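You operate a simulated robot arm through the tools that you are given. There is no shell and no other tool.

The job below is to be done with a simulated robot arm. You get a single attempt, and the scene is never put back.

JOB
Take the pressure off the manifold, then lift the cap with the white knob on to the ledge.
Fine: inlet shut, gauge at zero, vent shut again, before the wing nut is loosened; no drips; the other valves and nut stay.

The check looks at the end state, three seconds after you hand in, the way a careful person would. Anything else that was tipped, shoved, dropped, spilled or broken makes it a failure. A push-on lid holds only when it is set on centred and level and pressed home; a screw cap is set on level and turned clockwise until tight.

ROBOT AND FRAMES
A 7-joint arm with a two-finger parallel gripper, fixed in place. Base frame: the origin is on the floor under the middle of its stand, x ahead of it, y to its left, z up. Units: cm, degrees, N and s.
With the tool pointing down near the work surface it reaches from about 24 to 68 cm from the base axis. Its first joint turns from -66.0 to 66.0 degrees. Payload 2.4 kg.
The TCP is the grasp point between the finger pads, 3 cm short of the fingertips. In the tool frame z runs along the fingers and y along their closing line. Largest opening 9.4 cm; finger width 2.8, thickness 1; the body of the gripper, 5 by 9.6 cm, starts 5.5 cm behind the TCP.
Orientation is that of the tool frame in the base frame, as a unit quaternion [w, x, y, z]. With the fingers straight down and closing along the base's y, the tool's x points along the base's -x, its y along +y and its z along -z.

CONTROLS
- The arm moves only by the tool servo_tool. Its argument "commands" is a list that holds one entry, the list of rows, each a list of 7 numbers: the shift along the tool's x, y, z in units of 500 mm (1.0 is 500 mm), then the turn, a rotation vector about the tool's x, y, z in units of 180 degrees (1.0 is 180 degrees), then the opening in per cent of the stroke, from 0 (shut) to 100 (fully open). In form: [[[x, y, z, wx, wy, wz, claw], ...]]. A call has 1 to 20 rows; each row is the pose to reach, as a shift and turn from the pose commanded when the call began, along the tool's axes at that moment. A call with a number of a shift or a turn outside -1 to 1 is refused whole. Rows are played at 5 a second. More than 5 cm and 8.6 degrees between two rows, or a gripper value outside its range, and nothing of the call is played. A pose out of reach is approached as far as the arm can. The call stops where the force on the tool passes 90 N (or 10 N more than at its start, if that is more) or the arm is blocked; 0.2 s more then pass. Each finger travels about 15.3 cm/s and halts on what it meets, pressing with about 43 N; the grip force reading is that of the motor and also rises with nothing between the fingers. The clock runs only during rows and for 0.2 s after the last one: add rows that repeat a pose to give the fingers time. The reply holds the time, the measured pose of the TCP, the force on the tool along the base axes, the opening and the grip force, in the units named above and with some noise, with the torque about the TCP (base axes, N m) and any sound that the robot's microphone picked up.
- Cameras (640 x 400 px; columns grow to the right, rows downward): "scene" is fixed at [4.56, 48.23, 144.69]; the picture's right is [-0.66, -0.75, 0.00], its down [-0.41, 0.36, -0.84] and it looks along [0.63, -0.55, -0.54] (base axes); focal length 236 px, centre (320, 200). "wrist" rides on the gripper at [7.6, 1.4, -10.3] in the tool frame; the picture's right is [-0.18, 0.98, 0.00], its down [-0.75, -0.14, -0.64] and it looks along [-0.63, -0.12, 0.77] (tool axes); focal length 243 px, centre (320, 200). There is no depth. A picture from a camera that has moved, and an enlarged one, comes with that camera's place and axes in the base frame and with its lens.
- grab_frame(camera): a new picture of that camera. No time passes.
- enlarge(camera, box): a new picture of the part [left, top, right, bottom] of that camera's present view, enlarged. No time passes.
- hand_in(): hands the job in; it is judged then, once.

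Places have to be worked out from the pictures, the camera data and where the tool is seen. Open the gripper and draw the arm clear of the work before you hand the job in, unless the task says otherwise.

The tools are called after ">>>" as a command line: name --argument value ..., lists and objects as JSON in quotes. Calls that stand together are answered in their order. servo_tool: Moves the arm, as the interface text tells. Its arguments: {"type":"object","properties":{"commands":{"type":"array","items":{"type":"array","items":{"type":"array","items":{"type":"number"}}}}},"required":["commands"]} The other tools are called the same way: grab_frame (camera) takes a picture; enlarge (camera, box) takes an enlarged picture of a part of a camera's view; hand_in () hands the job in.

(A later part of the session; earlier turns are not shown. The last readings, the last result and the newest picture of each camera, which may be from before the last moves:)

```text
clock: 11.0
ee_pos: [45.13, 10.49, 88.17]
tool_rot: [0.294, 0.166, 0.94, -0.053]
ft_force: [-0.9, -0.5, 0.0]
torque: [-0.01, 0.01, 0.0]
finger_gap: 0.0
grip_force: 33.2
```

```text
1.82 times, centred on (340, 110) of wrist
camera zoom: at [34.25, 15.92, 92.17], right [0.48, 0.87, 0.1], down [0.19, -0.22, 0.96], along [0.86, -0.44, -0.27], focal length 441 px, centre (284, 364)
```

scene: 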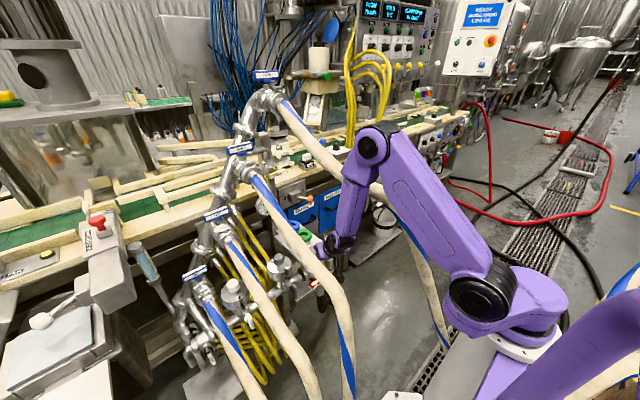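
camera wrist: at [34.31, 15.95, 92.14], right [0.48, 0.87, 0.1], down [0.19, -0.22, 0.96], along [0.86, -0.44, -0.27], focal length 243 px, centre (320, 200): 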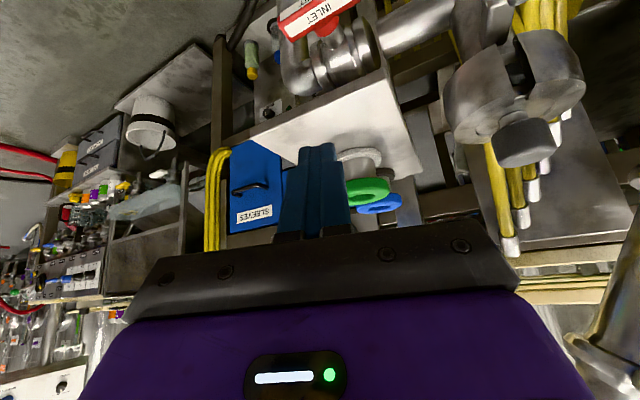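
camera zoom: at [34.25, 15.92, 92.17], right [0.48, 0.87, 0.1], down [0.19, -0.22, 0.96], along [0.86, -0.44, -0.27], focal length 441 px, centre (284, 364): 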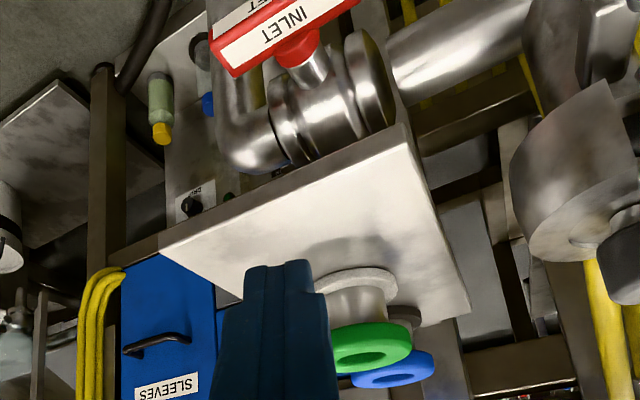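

Settled to zero, so nothing is touching. The new view puts the ledge front edge at x≈50.4 and the inlet bar centre at about (50, 10.2, 70). I bring the closed fingertips over the −y end of the bar, about 1 cm above it.

>>> servo_tool --commands '[[[0.0448, -0.0096, 0.0684, 0, 0, 0, 0], [0.0896, -0.0192, 0.1368, 0, 0, 0, 0], [0.0956, -0.0444, 0.218, 0, 0, 0, 0], [0.0696, -0.0348, 0.2676, 0, 0, 0, 0]]]'

>>> grab_frame --camera "wrist"

>>> enlarge --camera "scene" --box '[260, 200, 380, 320]'

```text
clock: 11.6
ee_pos: [47.75, 10.14, 82.51]
tool_rot: [0.295, 0.166, 0.939, -0.063]
ft_force: [-51.0, -2.4, 69.6]
torque: [0.12, 0.1, 0.08]
finger_gap: 0.0
grip_force: 32.9
out of reach, approached as far as the arm can: row 1, 2, 3
stopped in row 3: the force on the tool passed its limit at 196 N (the readings are from after the stop); the commanded pose is now the measured one
```

```text
taken
camera wrist: at [36.91, 15.74, 86.49], right [0.48, 0.87, 0.09], down [0.19, -0.2, 0.96], along [0.85, -0.45, -0.26], focal length 243 px, centre (320, 200)
```

wrist: 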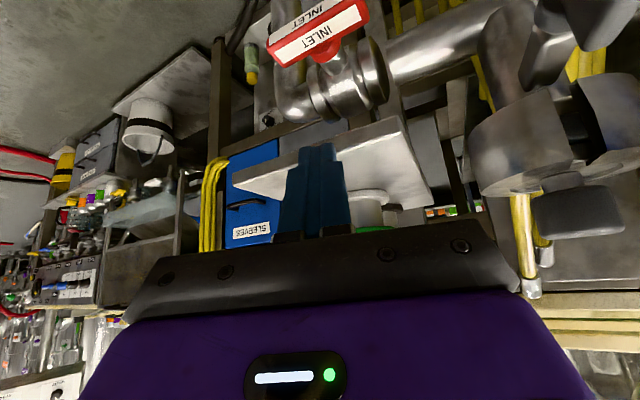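

```text
3.33 times, centred on (320, 260) of scene
camera zoom: at [4.33, 48.2, 144.71], right [-0.66, -0.75, 0.0], down [-0.41, 0.36, -0.84], along [0.64, -0.55, -0.54], focal length 787 px, centre (320, 0)
```

zoom: 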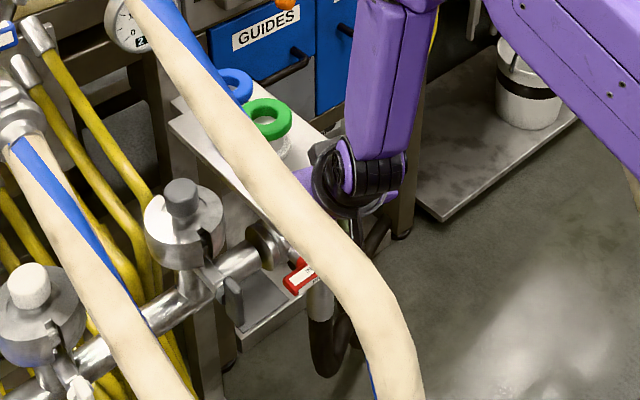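

The fingertips came down on the ledge's front edge because the inner reach limit pushed the tool outwards – I must back off straight away. I lift up and back a little, then check the ledge and everything on it.

>>> servo_tool --commands '[[[-0.01, 0, -0.02, 0, 0, 0, 0], [-0.02, 0, -0.05, 0, 0, 0, 0], [-0.02, 0, -0.08, 0, 0, 0, 0]]]'

>>> grab_frame --camera "scene"

>>> grab_frame --camera "wrist"

>>> enlarge --camera "scene" --box '[260, 200, 380, 300]'

```text
clock: 12.4
ee_pos: [46.71, 10.81, 86.22]
tool_rot: [0.294, 0.165, 0.939, -0.063]
ft_force: [-0.1, -0.3, 1.3]
torque: [-0.01, 0.0, -0.01]
finger_gap: 0.01
grip_force: 32.5
```

```text
taken
```

scene: 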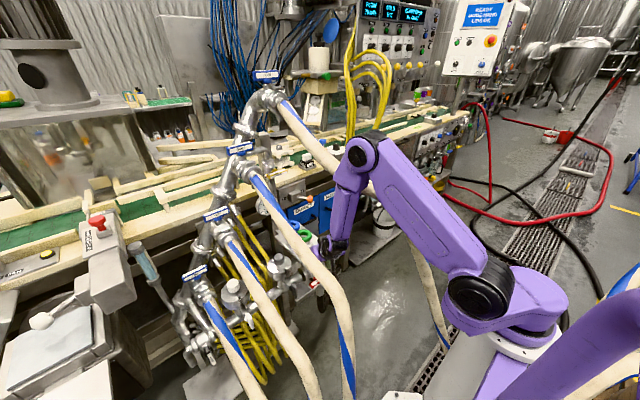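

```text
taken
camera wrist: at [35.82, 16.33, 90.12], right [0.48, 0.87, 0.09], down [0.19, -0.2, 0.96], along [0.86, -0.45, -0.26], focal length 243 px, centre (320, 200)
```

wrist: 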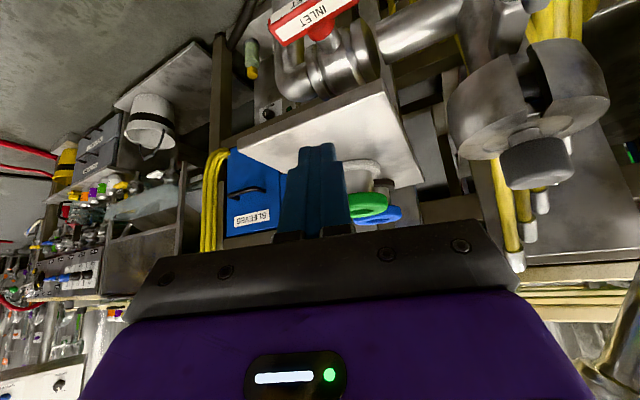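

```text
4.00 times, centred on (320, 250) of scene
camera zoom: at [4.56, 48.23, 144.69], right [-0.66, -0.75, 0.0], down [-0.41, 0.36, -0.84], along [0.63, -0.55, -0.54], focal length 944 px, centre (320, 0)
```

zoom: 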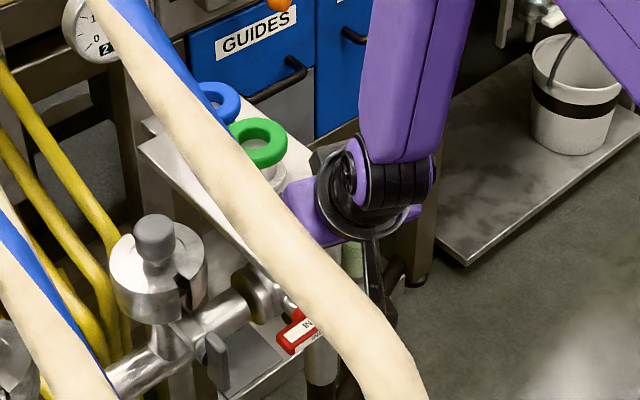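

The ledge and its ring posts look unchanged, and the force is back to zero. I'll use a steeper, sideways-leaning pose (tool axis about (0.40, −0.36, −0.84)) so the wrist keeps its reach and the elbow stays between hoses FOUR and THREE; first I reorient up here, shifting towards −y.

>>> servo_tool --commands '[[[-0.0039, -0.0174, -0.0032, 0.0181, 0.011, -0.034, 0], [-0.0078, -0.0349, -0.0063, 0.0363, 0.022, -0.068, 0], [-0.0117, -0.0523, -0.0095, 0.0544, 0.033, -0.102, 0], [-0.0117, -0.0523, -0.0095, 0.0544, 0.033, -0.102, 0]]]'

>>> grab_frame --camera "scene"

>>> grab_frame --camera "wrist"

```text
clock: 13.4
ee_pos: [45.97, 8.22, 87.09]
tool_rot: [0.217, 0.041, 0.958, -0.181]
ft_force: [0.3, -0.4, -0.3]
torque: [-0.01, 0.01, -0.01]
finger_gap: 0.0
grip_force: 32.3
```

```text
taken
```

scene: 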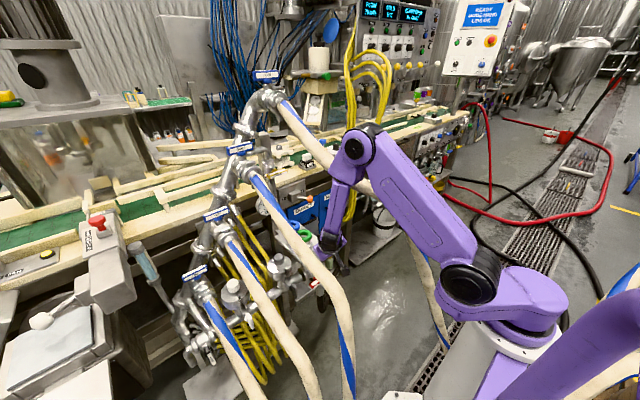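

```text
taken
camera wrist: at [35.22, 13.2, 91.81], right [0.32, 0.92, -0.24], down [0.4, 0.1, 0.91], along [0.86, -0.39, -0.34], focal length 243 px, centre (320, 200)
```

wrist: 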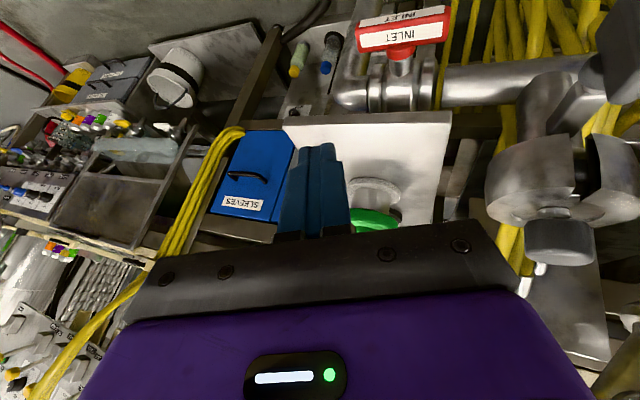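

>>> enlarge --camera "wrist" --box '[320, 0, 480, 100]'

>>> enlarge --camera "scene" --box '[300, 120, 420, 260]'

```text
4.00 times, centred on (400, 50) of wrist
camera zoom: at [35.22, 13.2, 91.81], right [0.32, 0.92, -0.24], down [0.4, 0.1, 0.91], along [0.86, -0.39, -0.34], focal length 970 px, centre (0, 800)
```

zoom: 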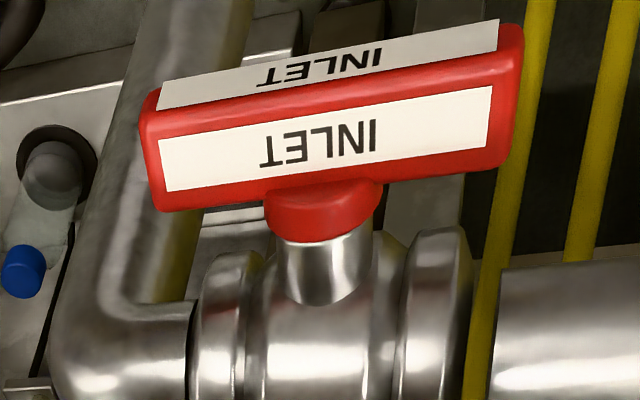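

```text
2.86 times, centred on (360, 190) of scene
camera zoom: at [4.56, 48.23, 144.69], right [-0.66, -0.75, 0.0], down [-0.41, 0.36, -0.84], along [0.63, -0.55, -0.54], focal length 675 px, centre (206, 229)
```

zoom: 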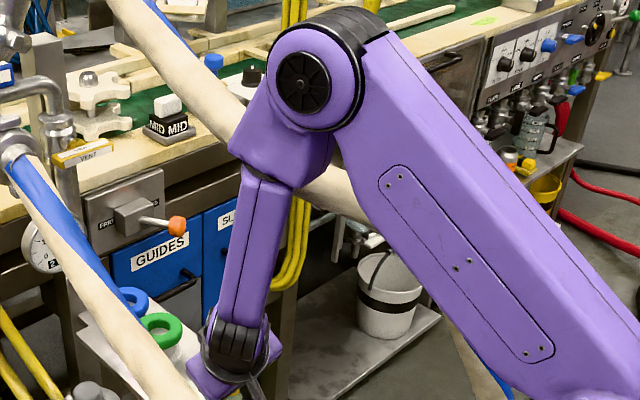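

The bar's top centre comes out at about (49.2, 9.8, 70.8), ends y≈6.3 and 13.3, and the ledge front at x≈49.6–50. I lower in small checked steps with the fingertips about 1 cm in front of the ledge edge.

>>> servo_tool --commands '[[[0.0235, 0.0135, 0.0432, 0, 0, 0, 0], [0.0469, 0.027, 0.0864, 0, 0, 0, 0]]]'

```text
clock: 14.0
ee_pos: [45.93, 8.01, 81.86]
tool_rot: [0.218, 0.041, 0.958, -0.18]
ft_force: [0.2, 0.0, -0.4]
torque: [0.01, 0.02, -0.02]
finger_gap: 0.0
grip_force: 32.9
```

No clipping this time. I go on down past the ledge level.

>>> servo_tool --commands '[[[0.0178, 0.0096, 0.033, 0, 0, 0, 0], [0.0356, 0.0192, 0.066, 0, 0, 0, 0]]]'

>>> grab_frame --camera "wrist"

>>> enlarge --camera "scene" --box '[280, 120, 420, 300]'

```text
clock: 14.6
ee_pos: [45.64, 7.68, 78.0]
tool_rot: [0.216, 0.041, 0.959, -0.18]
ft_force: [-0.6, 0.1, 0.3]
torque: [-0.01, 0.02, -0.03]
finger_gap: 0.0
grip_force: 32.7
```

```text
taken
camera wrist: at [34.92, 12.63, 82.84], right [0.32, 0.92, -0.24], down [0.4, 0.1, 0.91], along [0.86, -0.39, -0.33], focal length 243 px, centre (320, 200)
```

wrist: 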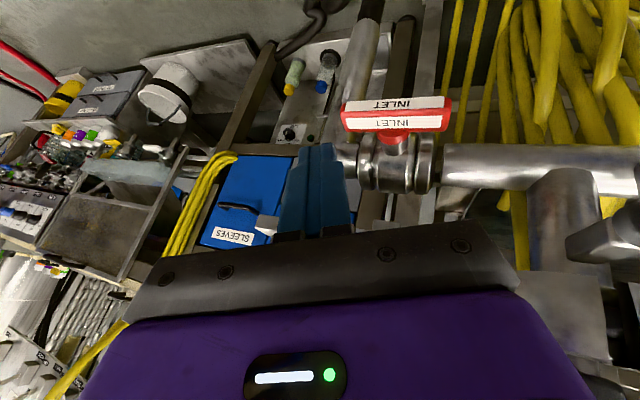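

```text
2.22 times, centred on (350, 210) of scene
camera zoom: at [4.56, 48.23, 144.69], right [-0.66, -0.75, 0.0], down [-0.41, 0.36, -0.84], along [0.63, -0.55, -0.54], focal length 525 px, centre (253, 178)
```

zoom: 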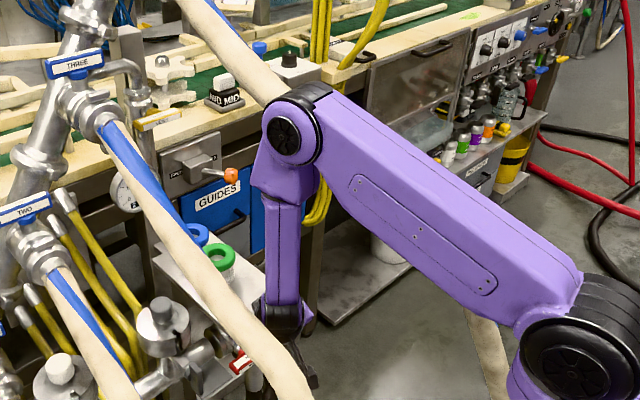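

The tip is now just in front of and below ledge level, elbow about 2 cm clear of hose FOUR. I move the tip to about 1 cm above the bar's −y end.

>>> servo_tool --commands '[[[-0.007, 0.0129, 0.033, 0, 0, 0, 0], [-0.0139, 0.0259, 0.066, 0, 0, 0, 0]]]'

>>> grab_frame --camera "wrist"

>>> enlarge --camera "wrist" --box '[280, 60, 440, 200]'

>>> enlarge --camera "scene" --box '[290, 240, 370, 300]'

```text
clock: 15.2
ee_pos: [47.85, 7.71, 75.08]
tool_rot: [0.217, 0.04, 0.959, -0.179]
ft_force: [-0.3, 0.1, 0.2]
torque: [-0.01, -0.01, -0.01]
finger_gap: 0.0
grip_force: 33.3
```

```text
taken
camera wrist: at [37.14, 12.67, 79.92], right [0.32, 0.92, -0.24], down [0.4, 0.1, 0.91], along [0.86, -0.39, -0.34], focal length 243 px, centre (320, 200)
```

wrist: 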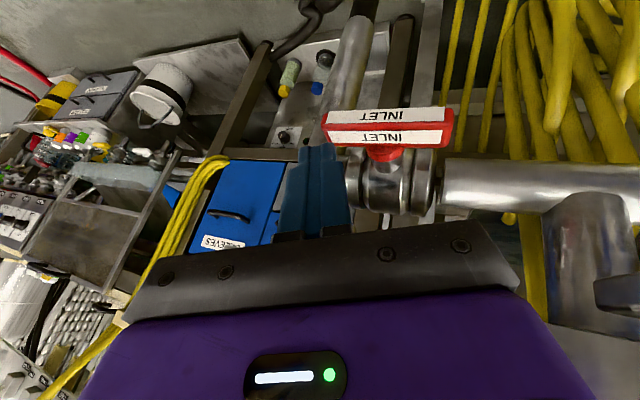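

```text
2.86 times, centred on (360, 130) of wrist
camera zoom: at [37.14, 12.67, 79.92], right [0.32, 0.92, -0.24], down [0.4, 0.1, 0.91], along [0.86, -0.39, -0.34], focal length 693 px, centre (206, 400)
```

zoom: 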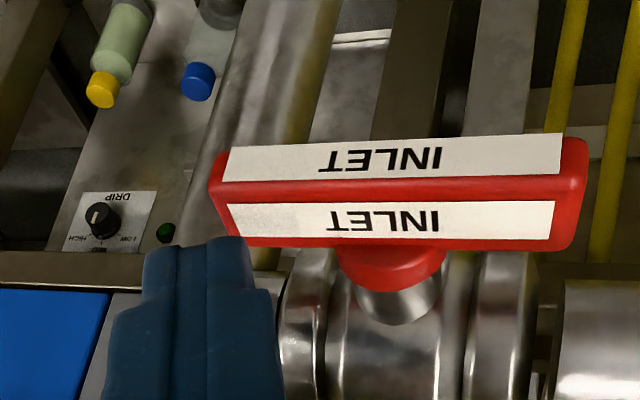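

```text
6.67 times, centred on (330, 270) of scene
camera zoom: at [4.56, 48.23, 144.69], right [-0.66, -0.75, 0.0], down [-0.41, 0.36, -0.84], along [0.63, -0.55, -0.54], focal length 1574 px, centre (253, -267)
```

zoom: 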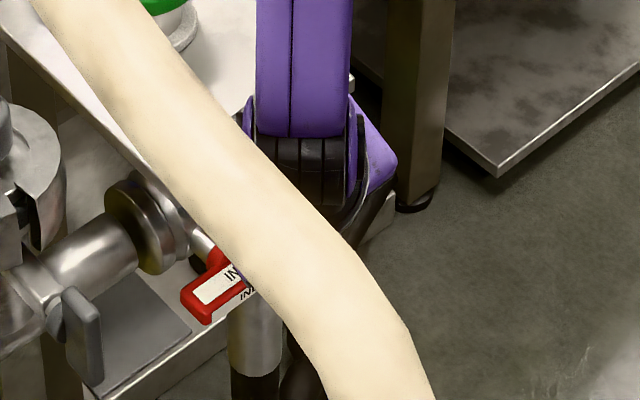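

The tip's left lower edge is about 1 cm above the bar near y≈7.5. I press the −y end down slowly (clockwise seen from the robot) and watch the force.

>>> servo_tool --commands '[[[0.0065, 0.0075, 0.0116, 0, 0, 0, 0], [0.0129, 0.0151, 0.0231, 0, 0, 0, 0], [0.0172, 0.0175, 0.0319, 0, 0, 0, 0], [0.0215, 0.0198, 0.0406, 0, 0, 0, 0]]]'

>>> enlarge --camera "wrist" --box '[280, 60, 440, 200]'

```text
clock: 16.1
ee_pos: [47.97, 7.87, 73.69]
tool_rot: [0.224, 0.046, 0.956, -0.182]
ft_force: [-26.4, -1.1, 35.2]
torque: [1.39, -2.19, 0.94]
finger_gap: 0.0
grip_force: 32.8
stopped in row 4: the force on the tool passed its limit at 109 N (the readings are from after the stop); the commanded pose is now the measured one
```

```text
2.86 times, centred on (360, 130) of wrist
camera zoom: at [37.17, 12.99, 78.32], right [0.33, 0.91, -0.24], down [0.39, 0.1, 0.92], along [0.86, -0.4, -0.32], focal length 693 px, centre (206, 400)
```

zoom: 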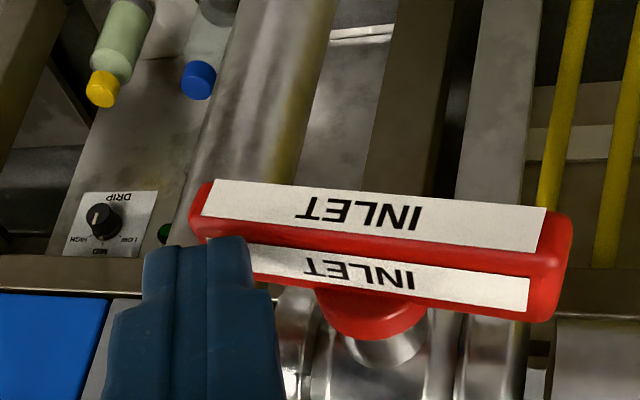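

The bar has turned about 7–8° clockwise, so this direction seems right but stiff. I ease off a few millimetres and look whether it stays there.

>>> servo_tool --commands '[[[-0.003, -0.004, -0.009, 0, 0, 0, 0], [-0.006, -0.009, -0.017, 0, 0, 0, 0]]]'

>>> enlarge --camera "wrist" --box '[280, 60, 440, 200]'

```text
clock: 16.7
ee_pos: [48.01, 7.89, 74.57]
tool_rot: [0.223, 0.044, 0.957, -0.182]
ft_force: [-0.1, 1.1, 0.5]
torque: [-0.02, -0.02, -0.03]
finger_gap: 0.0
grip_force: 32.9
```

```text
2.86 times, centred on (360, 130) of wrist
camera zoom: at [37.18, 12.88, 79.24], right [0.33, 0.91, -0.24], down [0.39, 0.1, 0.92], along [0.86, -0.39, -0.32], focal length 693 px, centre (206, 400)
```

zoom: 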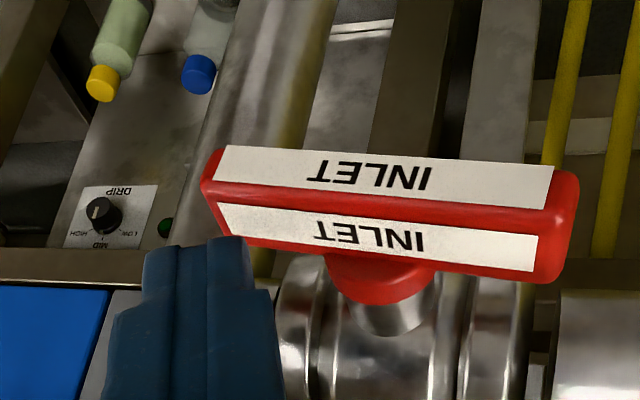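

The bar stays turned after release, so it's friction, not a stop. I move a little further out along the bar for leverage and keep pushing down in small steps.

>>> servo_tool --commands '[[[0.0044, -0.0042, 0.0113, 0, 0, 0, 0], [0.0088, -0.0009, 0.0196, 0, 0, 0, 0], [0.0124, 0.0018, 0.0263, 0, 0, 0, 0], [0.0159, 0.0044, 0.033, 0, 0, 0, 0], [0.0195, 0.007, 0.0397, 0, 0, 0, 0], [0.023, 0.0106, 0.046, 0, 0, 0, 0]]]'

>>> enlarge --camera "wrist" --box '[280, 60, 440, 200]'

```text
clock: 17.5
ee_pos: [48.19, 7.45, 73.56]
tool_rot: [0.231, 0.048, 0.954, -0.184]
ft_force: [-27.0, -3.0, 35.3]
torque: [1.45, -2.2, 0.91]
finger_gap: 0.0
grip_force: 32.6
stopped in row 4: the force on the tool passed its limit at 105 N (the readings are from after the stop); the commanded pose is now the measured one
```

```text
2.86 times, centred on (360, 130) of wrist
camera zoom: at [37.26, 12.57, 78.16], right [0.34, 0.91, -0.24], down [0.37, 0.1, 0.92], along [0.86, -0.4, -0.3], focal length 693 px, centre (206, 400)
```

zoom: 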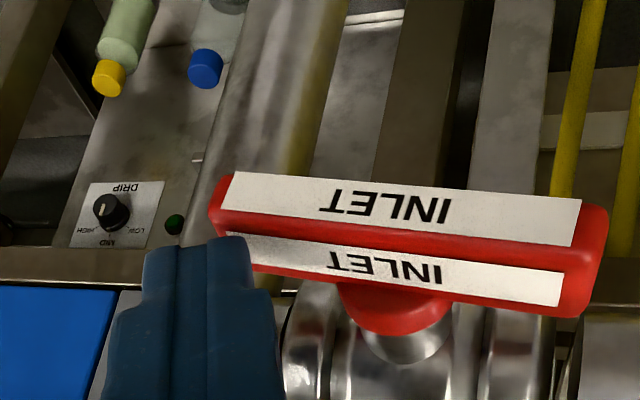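

No further rotation this time, and the measured torque says the force acts about 6 cm from the TCP, right at the ledge's front top edge – so the hand is catching the ledge, not the valve stop. I back off and re-approach with the tool about 1 cm further from the ledge.

>>> servo_tool --commands '[[[0.0035, -0.0093, -0.022, 0, 0, 0, 0], [0.0069, -0.0186, -0.0434, 0.0011, -0.005, 0.0009, 0], [0.0107, -0.011, -0.0267, 0.0022, -0.01, 0.0018, 0]]]'

>>> enlarge --camera "wrist" --box '[280, 60, 440, 200]'

>>> grab_frame --camera "scene"

```text
clock: 18.3
ee_pos: [47.08, 7.37, 74.61]
tool_rot: [0.245, 0.049, 0.95, -0.187]
ft_force: [-0.9, 0.2, 0.1]
torque: [0.0, 0.0, 0.01]
finger_gap: 0.0
grip_force: 32.9
```

```text
2.86 times, centred on (360, 130) of wrist
camera zoom: at [36.07, 12.54, 78.68], right [0.34, 0.91, -0.24], down [0.35, 0.11, 0.93], along [0.87, -0.4, -0.28], focal length 693 px, centre (206, 400)
```

zoom: 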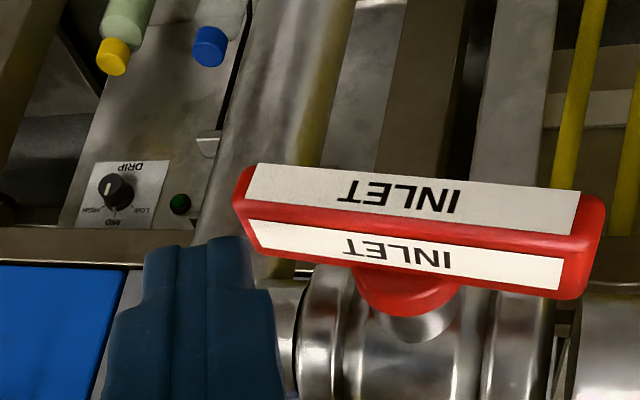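

```text
taken
```

scene: 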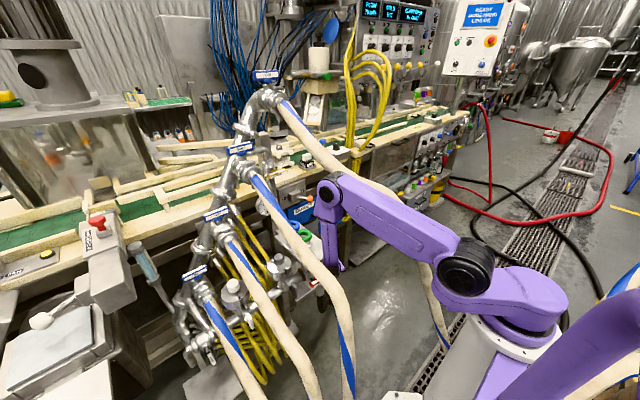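

Free again, and the bar is still at about 7–8°. I push its −y end down again from this position, in half-centimetre steps.

>>> servo_tool --commands '[[[0.0049, 0.0047, 0.0075, 0, 0, 0, 0], [0.0097, 0.0094, 0.0151, 0, 0, 0, 0], [0.0145, 0.0127, 0.0232, 0, 0, 0, 0], [0.0194, 0.016, 0.0313, 0, 0, 0, 0], [0.0242, 0.0193, 0.0394, 0, 0, 0, 0], [0.029, 0.0236, 0.0471, 0, 0, 0, 0]]]'

>>> enlarge --camera "wrist" --box '[280, 60, 440, 200]'

```text
clock: 19.7
ee_pos: [47.27, 7.68, 71.59]
tool_rot: [0.245, 0.05, 0.95, -0.187]
ft_force: [-0.9, -0.7, 1.5]
torque: [0.02, 0.0, 0.0]
finger_gap: 0.01
grip_force: 33.3
```

```text
2.86 times, centred on (360, 130) of wrist
camera zoom: at [36.14, 12.75, 75.69], right [0.34, 0.91, -0.24], down [0.34, 0.11, 0.93], along [0.87, -0.4, -0.27], focal length 693 px, centre (206, 400)
```

zoom: 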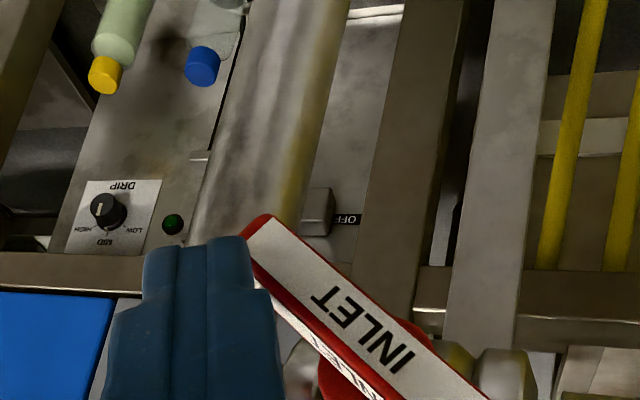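

The bar turned freely to roughly 45–50°, confirming that only the ledge had blocked me. I continue the arc down and to the left, easing the sideways lean so the wrist stays clear of hose THREE.

>>> servo_tool --commands '[[[0.0034, 0.0079, 0.0049, -0.0064, 0, 0, 0], [0.0067, 0.0159, 0.0097, -0.0128, 0, 0, 0], [0.0098, 0.0245, 0.0137, -0.0211, 0, 0, 0], [0.0129, 0.0332, 0.0177, -0.0294, 0, 0, 0], [0.0143, 0.0387, 0.018, -0.035, 0, 0, 0], [0.0157, 0.0442, 0.0182, -0.0406, 0, 0, 0]]]'

>>> enlarge --camera "wrist" --box '[280, 60, 440, 200]'

>>> grab_frame --camera "wrist"

```text
clock: 21.1
ee_pos: [47.26, 8.12, 69.99]
tool_rot: [0.248, 0.049, 0.959, -0.131]
ft_force: [-4.8, -55.9, 21.9]
torque: [0.32, 0.07, -0.65]
finger_gap: 0.0
grip_force: 33.2
```

```text
2.86 times, centred on (360, 130) of wrist
camera zoom: at [36.1, 12.52, 74.36], right [0.32, 0.94, -0.13], down [0.34, 0.02, 0.94], along [0.89, -0.34, -0.31], focal length 693 px, centre (206, 400)
```

zoom: 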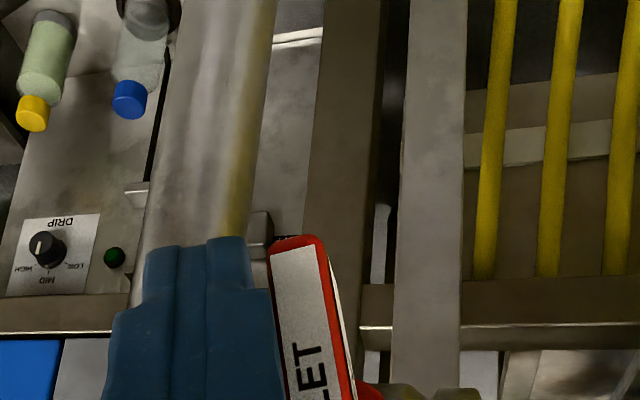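

```text
taken
camera wrist: at [36.1, 12.52, 74.36], right [0.32, 0.94, -0.13], down [0.34, 0.02, 0.94], along [0.89, -0.34, -0.31], focal length 243 px, centre (320, 200)
```

wrist: 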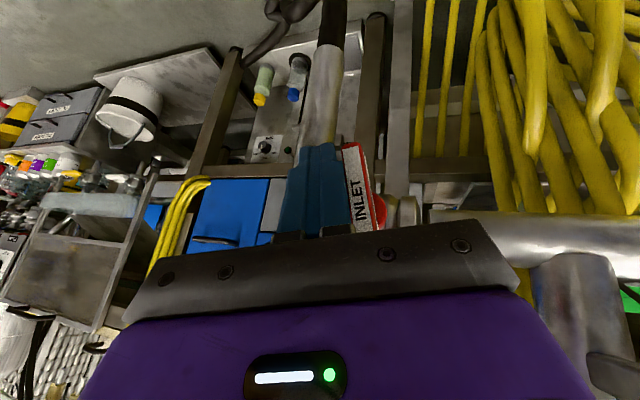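

The bar is nearly vertical and the push now reads 56 N sideways, but I measure about 78°; the leaning finger is probably pressing near the hub. I back off, pull out 1 cm so only the tip overlaps the bar's lower end, and push again to finish the quarter turn.

>>> servo_tool --commands '[[[0.0065, -0.0139, 0.0016, 0, 0.0083, 0, 0], [0.0131, -0.0277, 0.0032, 0, 0.0167, 0, 0], [0.0179, -0.0254, 0.0117, 0, 0.0167, 0, 0], [0.0179, -0.0177, 0.0096, 0, 0.0167, 0, 0], [0.0179, -0.01, 0.0076, 0, 0.0167, 0, 0], [0.0179, -0.0042, 0.006, 0, 0.0167, 0, 0], [0.0179, 0.0016, 0.0045, 0, 0.0167, 0, 0]]]'

>>> enlarge --camera "wrist" --box '[280, 60, 440, 200]'

```text
clock: 22.7
ee_pos: [46.51, 9.04, 69.01]
tool_rot: [0.22, 0.041, 0.966, -0.127]
ft_force: [-6.5, -21.1, -2.0]
torque: [-0.22, 0.04, -0.37]
finger_gap: 0.02
grip_force: 33.3
```

```text
2.86 times, centred on (360, 130) of wrist
camera zoom: at [35.54, 13.14, 74.33], right [0.3, 0.94, -0.14], down [0.39, 0.02, 0.92], along [0.87, -0.33, -0.36], focal length 693 px, centre (206, 400)
```

zoom: 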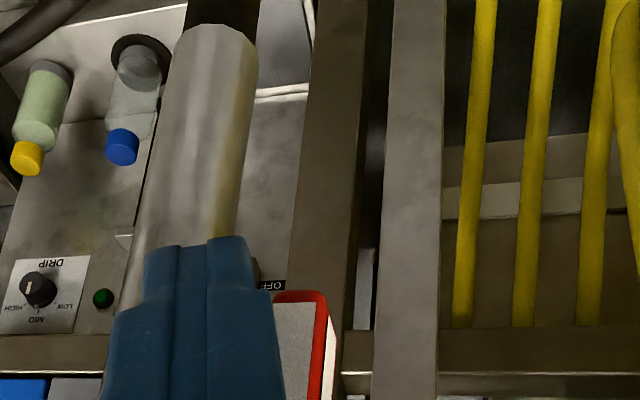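

The tip's left side is now at y≈9.2 with the bar upright, so the inlet should be across the pipe. I back off to the side, then out and up, and look at the handle and gauge.

>>> servo_tool --commands '[[[0.0039, -0.014, 0.0018, 0, 0, 0, 0], [0.0077, -0.028, 0.0036, 0, 0, 0, 0], [-0.0017, -0.0378, -0.0328, 0, 0, 0, 0], [-0.0191, -0.047, -0.0675, 0, 0, 0, 0], [-0.0366, -0.0564, -0.1023, 0, 0, 0, 0]]]'

>>> grab_frame --camera "wrist"

>>> grab_frame --camera "scene"

```text
clock: 23.9
ee_pos: [45.78, 7.76, 75.02]
tool_rot: [0.223, 0.036, 0.966, -0.125]
ft_force: [-0.4, 0.2, -0.2]
torque: [0.0, 0.0, 0.01]
finger_gap: 0.0
grip_force: 32.7
```

```text
taken
camera wrist: at [34.72, 11.94, 80.26], right [0.29, 0.95, -0.14], down [0.39, 0.02, 0.92], along [0.88, -0.32, -0.36], focal length 243 px, centre (320, 200)
```

wrist: 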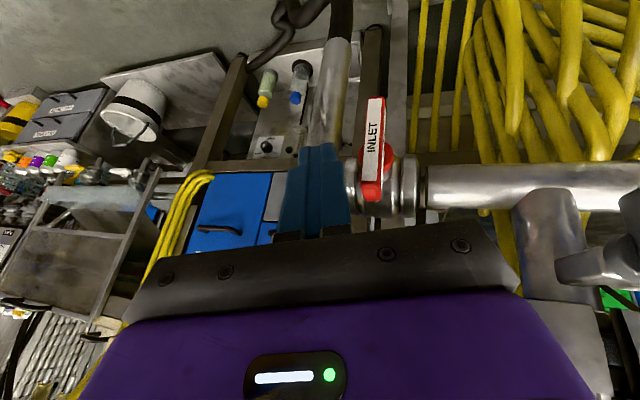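

```text
taken
```

scene: 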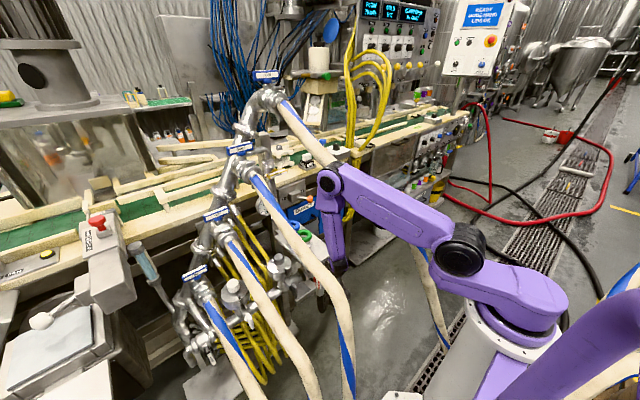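

>>> enlarge --camera "wrist" --box '[320, 80, 440, 220]'

>>> enlarge --camera "scene" --box '[270, 120, 390, 300]'

```text
2.86 times, centred on (380, 150) of wrist
camera zoom: at [34.72, 11.94, 80.26], right [0.29, 0.95, -0.14], down [0.39, 0.02, 0.92], along [0.88, -0.32, -0.36], focal length 693 px, centre (149, 343)
```

zoom: 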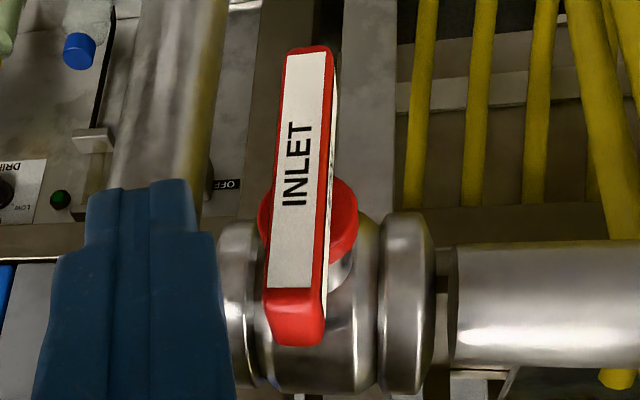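

```text
2.22 times, centred on (330, 210) of scene
camera zoom: at [4.56, 48.23, 144.69], right [-0.66, -0.75, 0.0], down [-0.41, 0.36, -0.84], along [0.63, -0.55, -0.54], focal length 525 px, centre (298, 178)
```

zoom: 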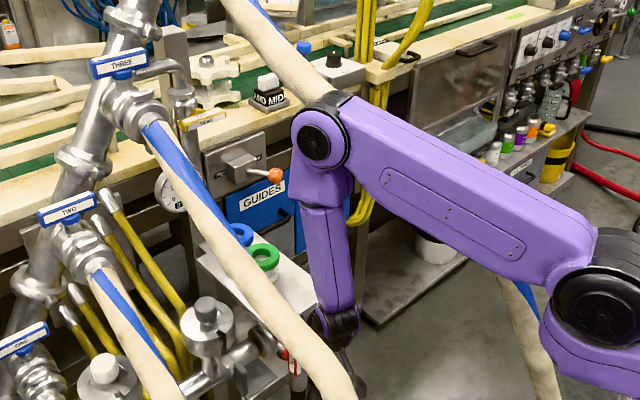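

The inlet handle now stands across the pipe (vertical, within about 1–2°) and stays. Next is the vent, which I'll approach from the −y side of hose FOUR where there's more room, so I first retrace up the corridor to about z=118.

>>> servo_tool --commands '[[[-0.0349, -0.0128, -0.0711, 0, 0, 0, 0], [-0.0743, -0.0203, -0.1529, 0, 0, 0, 0], [-0.1118, -0.0318, -0.2345, 0, 0, 0, 0], [-0.1187, -0.0433, -0.3316, 0, 0, 0, 0], [-0.1239, -0.0519, -0.4256, 0, 0, 0, 0], [-0.1246, -0.0586, -0.5202, 0, 0, 0, 0], [-0.1253, -0.0634, -0.6152, 0, 0, 0, 0], [-0.1287, -0.0722, -0.7101, 0, 0, 0, 0], [-0.1383, -0.0828, -0.8036, 0, 0, 0, 0], [-0.1506, -0.1052, -0.8951, 0, 0, 0, 0]]]'

>>> grab_frame --camera "scene"

>>> grab_frame --camera "wrist"

```text
clock: 26.1
ee_pos: [32.85, 14.32, 118.38]
tool_rot: [0.222, 0.036, 0.966, -0.125]
ft_force: [0.3, -0.5, 0.4]
torque: [0.02, 0.02, 0.0]
finger_gap: 0.0
grip_force: 32.7
```

```text
taken
```

scene: 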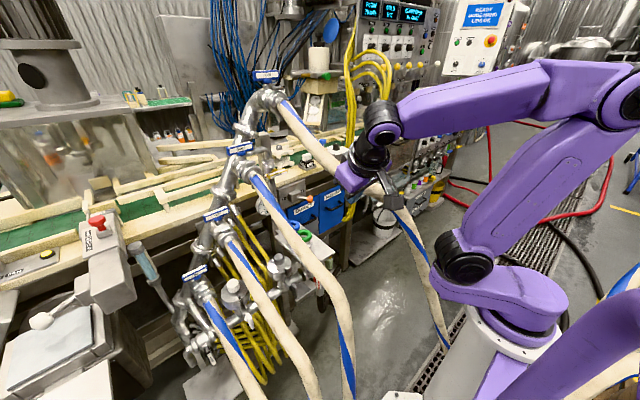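

```text
taken
camera wrist: at [21.8, 18.36, 123.67], right [0.29, 0.95, -0.14], down [0.39, 0.02, 0.92], along [0.87, -0.32, -0.36], focal length 243 px, centre (320, 200)
```

wrist: 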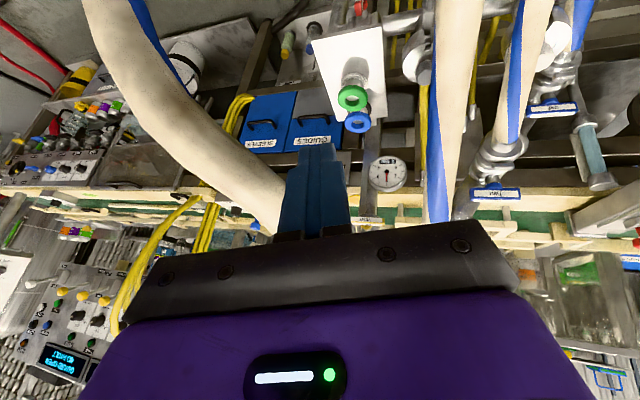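

Clear at (32.9, 14.3, 118.4). I now rise over hose FOUR (z≈112–116 there), cross to the −y side and turn the tool to point forward, to get a close look at the vent.

>>> servo_tool --commands '[[[-0.0334, -0.0275, -0.0799, 0, 0, 0, 0], [-0.0661, -0.0766, -0.1494, 0, 0, 0, 0], [-0.0964, -0.1329, -0.2068, -0.0232, -0.0326, -0.0069, 0], [-0.102, -0.2221, -0.1923, -0.0464, -0.0652, -0.0138, 0], [-0.1033, -0.3091, -0.1691, -0.0696, -0.0978, -0.0208, 0], [-0.1182, -0.3758, -0.1098, -0.0928, -0.1304, -0.0277, 0], [-0.1592, -0.3654, -0.0344, -0.116, -0.163, -0.0346, 0], [-0.2091, -0.3442, 0.0426, -0.1392, -0.1956, -0.0415, 0], [-0.2457, -0.3218, 0.1242, -0.1392, -0.1956, -0.0415, 0]]]'

>>> grab_frame --camera "scene"

>>> grab_frame --camera "wrist"

```text
clock: 28.1
ee_pos: [44.73, -3.26, 122.01]
tool_rot: [0.495, -0.113, 0.859, 0.064]
ft_force: [0.2, 0.0, -0.4]
torque: [-0.03, 0.0, 0.0]
finger_gap: 0.0
grip_force: 32.9
```

```text
taken
```

scene: 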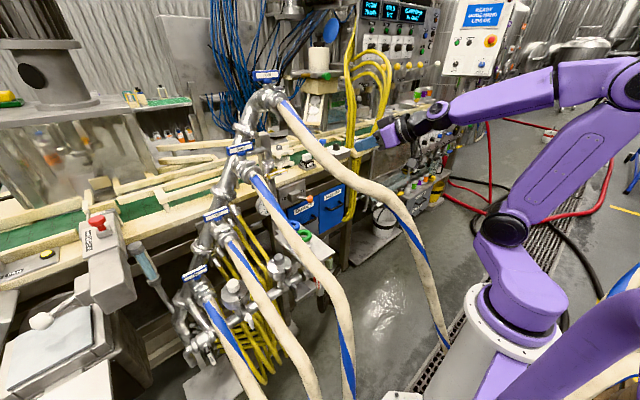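

```text
taken
camera wrist: at [32.01, -5.08, 120.52], right [-0.16, 0.97, 0.16], down [-0.14, -0.18, 0.97], along [0.98, 0.14, 0.16], focal length 243 px, centre (320, 200)
```

wrist: 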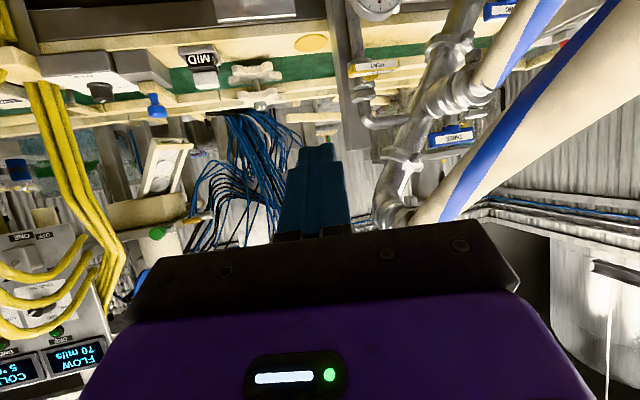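

>>> enlarge --camera "wrist" --box '[310, 0, 470, 130]'

>>> enlarge --camera "wrist" --box '[330, 30, 410, 110]'

>>> enlarge --camera "scene" --box '[240, 130, 340, 230]'

```text
3.08 times, centred on (390, 65) of wrist
camera zoom: at [32.01, -5.08, 120.52], right [-0.16, 0.97, 0.16], down [-0.14, -0.18, 0.97], along [0.98, 0.14, 0.16], focal length 746 px, centre (105, 615)
```

zoom: 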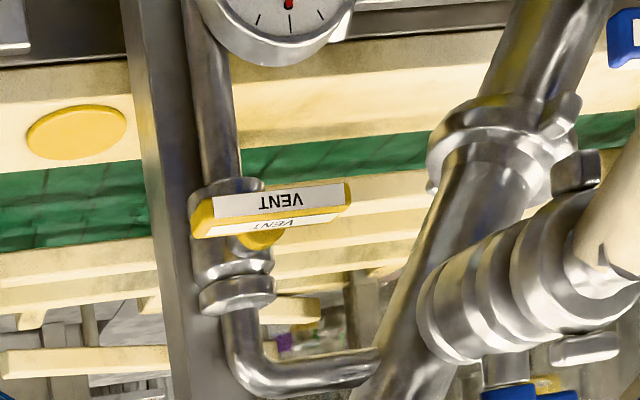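

```text
5.00 times, centred on (370, 70) of wrist
camera zoom: at [32.01, -5.08, 120.52], right [-0.16, 0.97, 0.16], down [-0.14, -0.18, 0.97], along [0.98, 0.14, 0.16], focal length 1213 px, centre (70, 850)
```

zoom: 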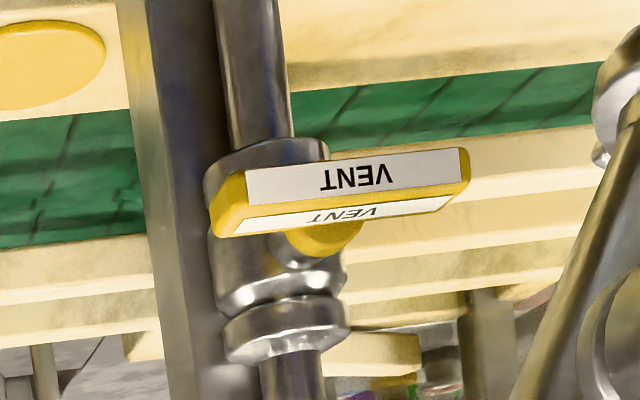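

```text
4.00 times, centred on (290, 180) of scene
camera zoom: at [4.56, 48.23, 144.69], right [-0.66, -0.75, 0.0], down [-0.41, 0.36, -0.84], along [0.63, -0.55, -0.54], focal length 944 px, centre (440, 280)
```

zoom: 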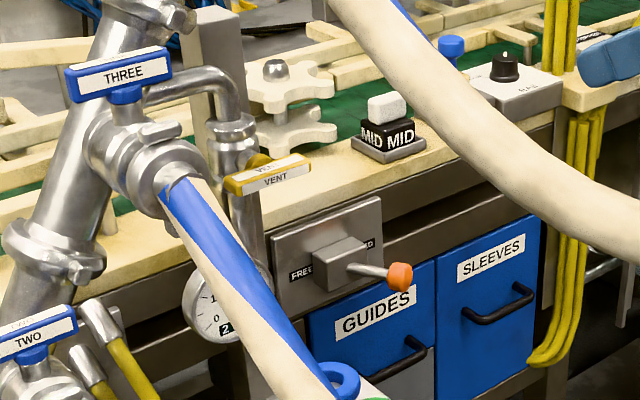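

From both cameras the vent bar is now well placed: centre about (69.3, 11.5, 108.4), bar along y (shut), stem towards the robot. I pitch the tool nearly horizontal and bring the closed fingers to a spot in front of and below the bar's −y end.

>>> servo_tool --commands '[[[0.0041, 0.0011, 0.0929, 0, -0.0306, 0, 0], [0.0107, 0.0066, 0.1893, 0, -0.0611, 0, 0], [0.0191, 0.0185, 0.2863, 0, -0.0917, 0, 0], [0.028, 0.0347, 0.3826, 0, -0.1222, 0, 0], [0.0566, 0.058, 0.4686, 0, -0.1222, 0, 0], [0.0925, 0.0688, 0.5142, 0, -0.1222, 0, 0]]]'

>>> grab_frame --camera "wrist"

>>> grab_frame --camera "scene"

```text
clock: 29.5
ee_pos: [63.06, 5.28, 105.23]
tool_rot: [0.651, -0.097, 0.748, 0.084]
ft_force: [-0.2, -0.4, 0.0]
torque: [-0.01, -0.03, 0.01]
finger_gap: 0.0
grip_force: 33.2
out of reach, approached as far as the arm can: row 1
```

```text
taken
camera wrist: at [51.87, 3.82, 99.09], right [-0.23, 0.96, 0.18], down [-0.48, -0.27, 0.83], along [0.85, 0.1, 0.52], focal length 243 px, centre (320, 200)
```

wrist: 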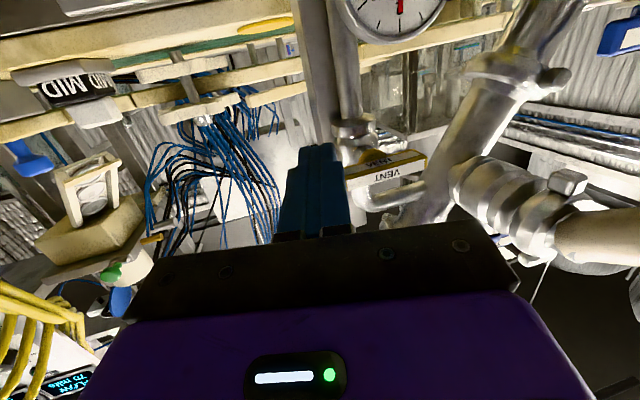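

```text
taken
```

scene: 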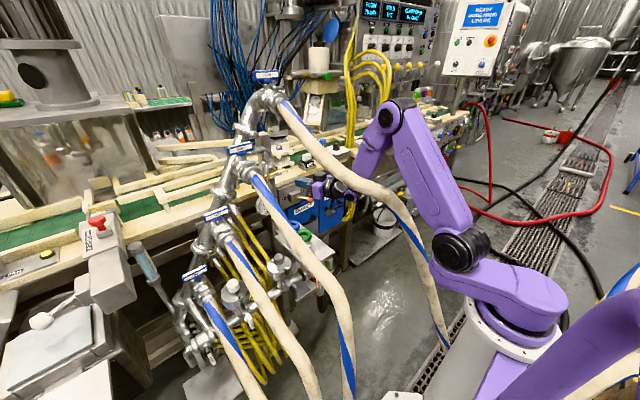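

>>> enlarge --camera "wrist" --box '[280, 100, 440, 240]'

>>> enlarge --camera "wrist" --box '[320, 0, 480, 100]'

>>> enlarge --camera "scene" --box '[240, 130, 400, 250]'

```text
2.86 times, centred on (360, 170) of wrist
camera zoom: at [51.87, 3.82, 99.09], right [-0.23, 0.96, 0.18], down [-0.48, -0.27, 0.83], along [0.85, 0.1, 0.52], focal length 693 px, centre (206, 286)
```

zoom: 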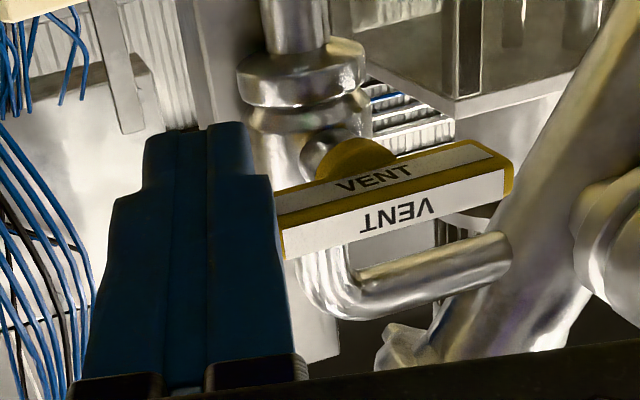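

```text
4.00 times, centred on (400, 50) of wrist
camera zoom: at [51.87, 3.82, 99.09], right [-0.23, 0.96, 0.18], down [-0.48, -0.27, 0.83], along [0.85, 0.1, 0.52], focal length 970 px, centre (0, 800)
```

zoom: 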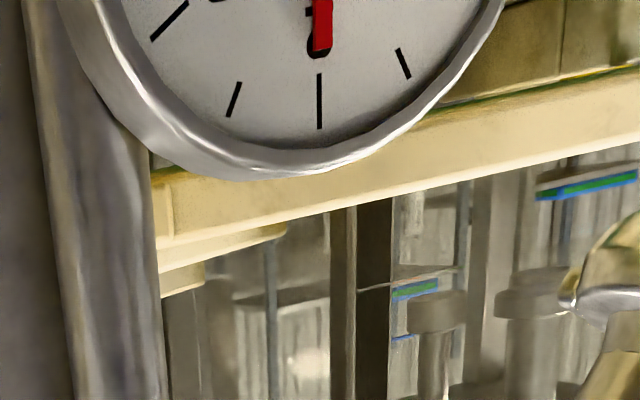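

```text
3.33 times, centred on (320, 190) of scene
camera zoom: at [4.56, 48.23, 144.69], right [-0.66, -0.75, 0.0], down [-0.41, 0.36, -0.84], along [0.63, -0.55, -0.54], focal length 787 px, centre (320, 233)
```

zoom: 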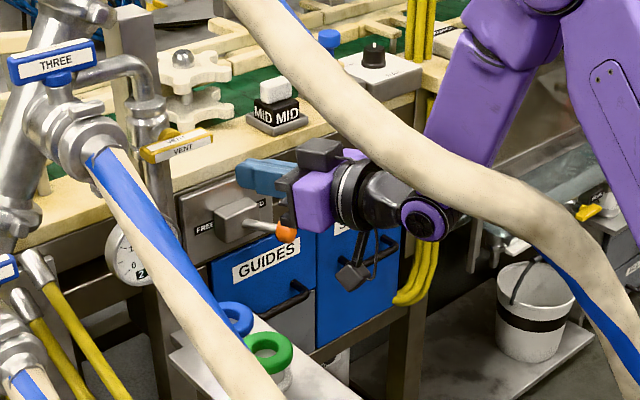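

The view shows the bar at y≈8.2–15, z≈108.5 with the fingers to its right and below. I slide the tip under the −y end and push it up (counter-clockwise, opposite to closing), checking force after the first part of the arc.

>>> servo_tool --commands '[[[-0.0102, 0.0183, 0.0459, 0, 0, 0, 0], [-0.0205, 0.0365, 0.0918, 0, 0, 0, 0], [-0.0383, 0.0365, 0.0893, 0, 0, 0, 0], [-0.0558, 0.0288, 0.0848, 0, 0, 0, 0], [-0.0751, 0.024, 0.0809, 0, 0, 0, 0]]]'

>>> enlarge --camera "wrist" --box '[280, 100, 440, 240]'

>>> enlarge --camera "scene" --box '[240, 130, 400, 250]'

```text
clock: 30.7
ee_pos: [66.92, 7.64, 108.24]
tool_rot: [0.651, -0.098, 0.748, 0.085]
ft_force: [0.5, 0.2, -1.9]
torque: [0.0, 0.05, -0.02]
finger_gap: 0.0
grip_force: 33.0
```

```text
2.86 times, centred on (360, 170) of wrist
camera zoom: at [55.84, 6.14, 102.18], right [-0.23, 0.96, 0.18], down [-0.48, -0.27, 0.84], along [0.85, 0.1, 0.52], focal length 693 px, centre (206, 286)
```

zoom: 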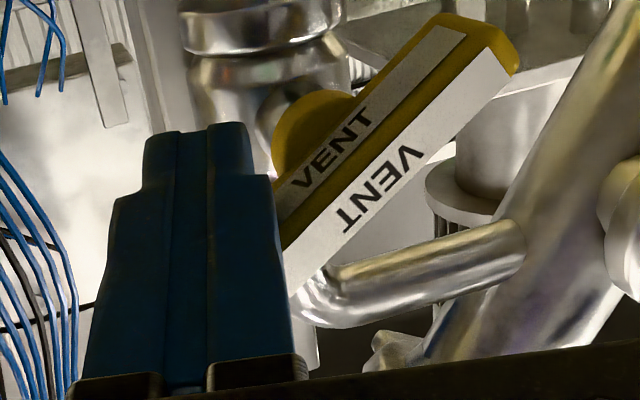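

```text
3.33 times, centred on (320, 190) of scene
camera zoom: at [4.57, 48.23, 144.69], right [-0.66, -0.75, 0.0], down [-0.41, 0.36, -0.84], along [0.63, -0.55, -0.54], focal length 787 px, centre (320, 233)
```

zoom: 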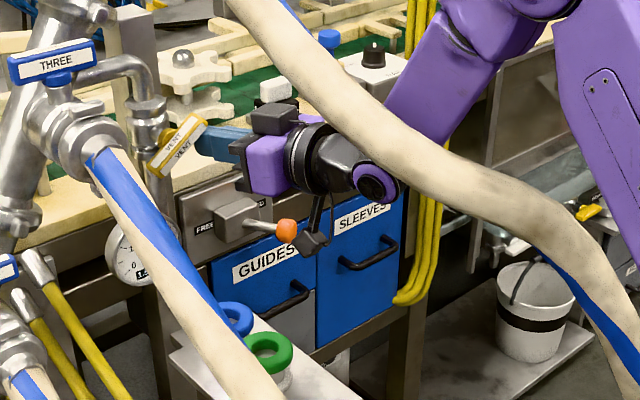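

The vent is turning easily (about 35–40°) and the gauge window already shows a lower value. I finish the quarter turn.

>>> servo_tool --commands '[[[-0.0182, 0.001, -0.0023, 0, 0, 0, 0], [-0.0352, 0.0043, -0.0038, 0, 0, 0, 0], [-0.0504, 0.0145, -0.0032, 0, 0, 0, 0], [-0.0628, 0.029, -0.001, 0, 0, 0, 0], [-0.0652, 0.0377, 0.001, 0, 0, 0, 0]]]'

>>> enlarge --camera "wrist" --box '[280, 100, 440, 240]'

>>> enlarge --camera "scene" --box '[240, 150, 320, 230]'

```text
clock: 31.9
ee_pos: [67.15, 9.24, 111.52]
tool_rot: [0.65, -0.095, 0.749, 0.084]
ft_force: [-7.3, -12.7, -4.2]
torque: [0.03, 0.03, -0.25]
finger_gap: 0.0
grip_force: 33.0
```

```text
2.86 times, centred on (360, 170) of wrist
camera zoom: at [55.81, 7.77, 105.4], right [-0.22, 0.96, 0.18], down [-0.48, -0.27, 0.84], along [0.85, 0.1, 0.52], focal length 693 px, centre (206, 286)
```

zoom: 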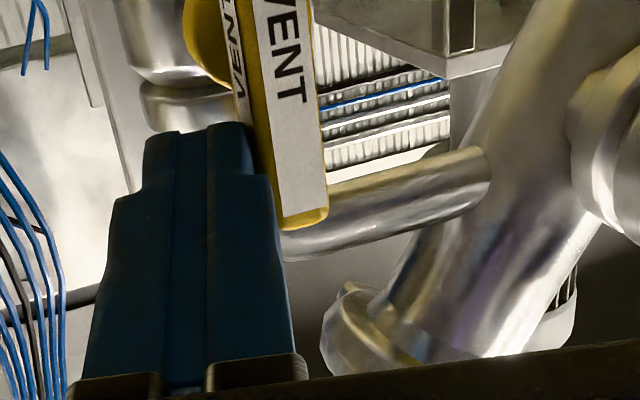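

```text
5.00 times, centred on (280, 190) of scene
camera zoom: at [4.55, 48.19, 144.7], right [-0.66, -0.75, 0.0], down [-0.41, 0.36, -0.84], along [0.63, -0.55, -0.54], focal length 1180 px, centre (520, 250)
```

zoom: 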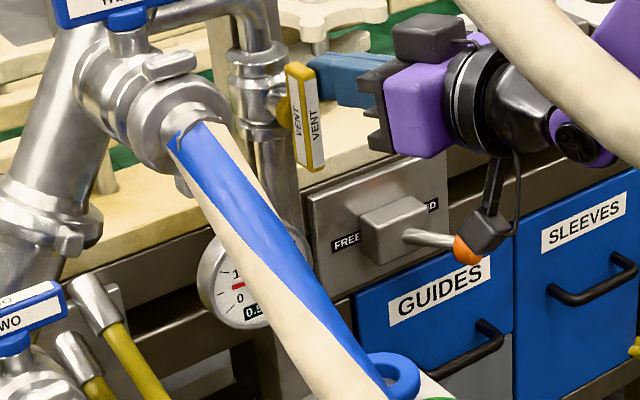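

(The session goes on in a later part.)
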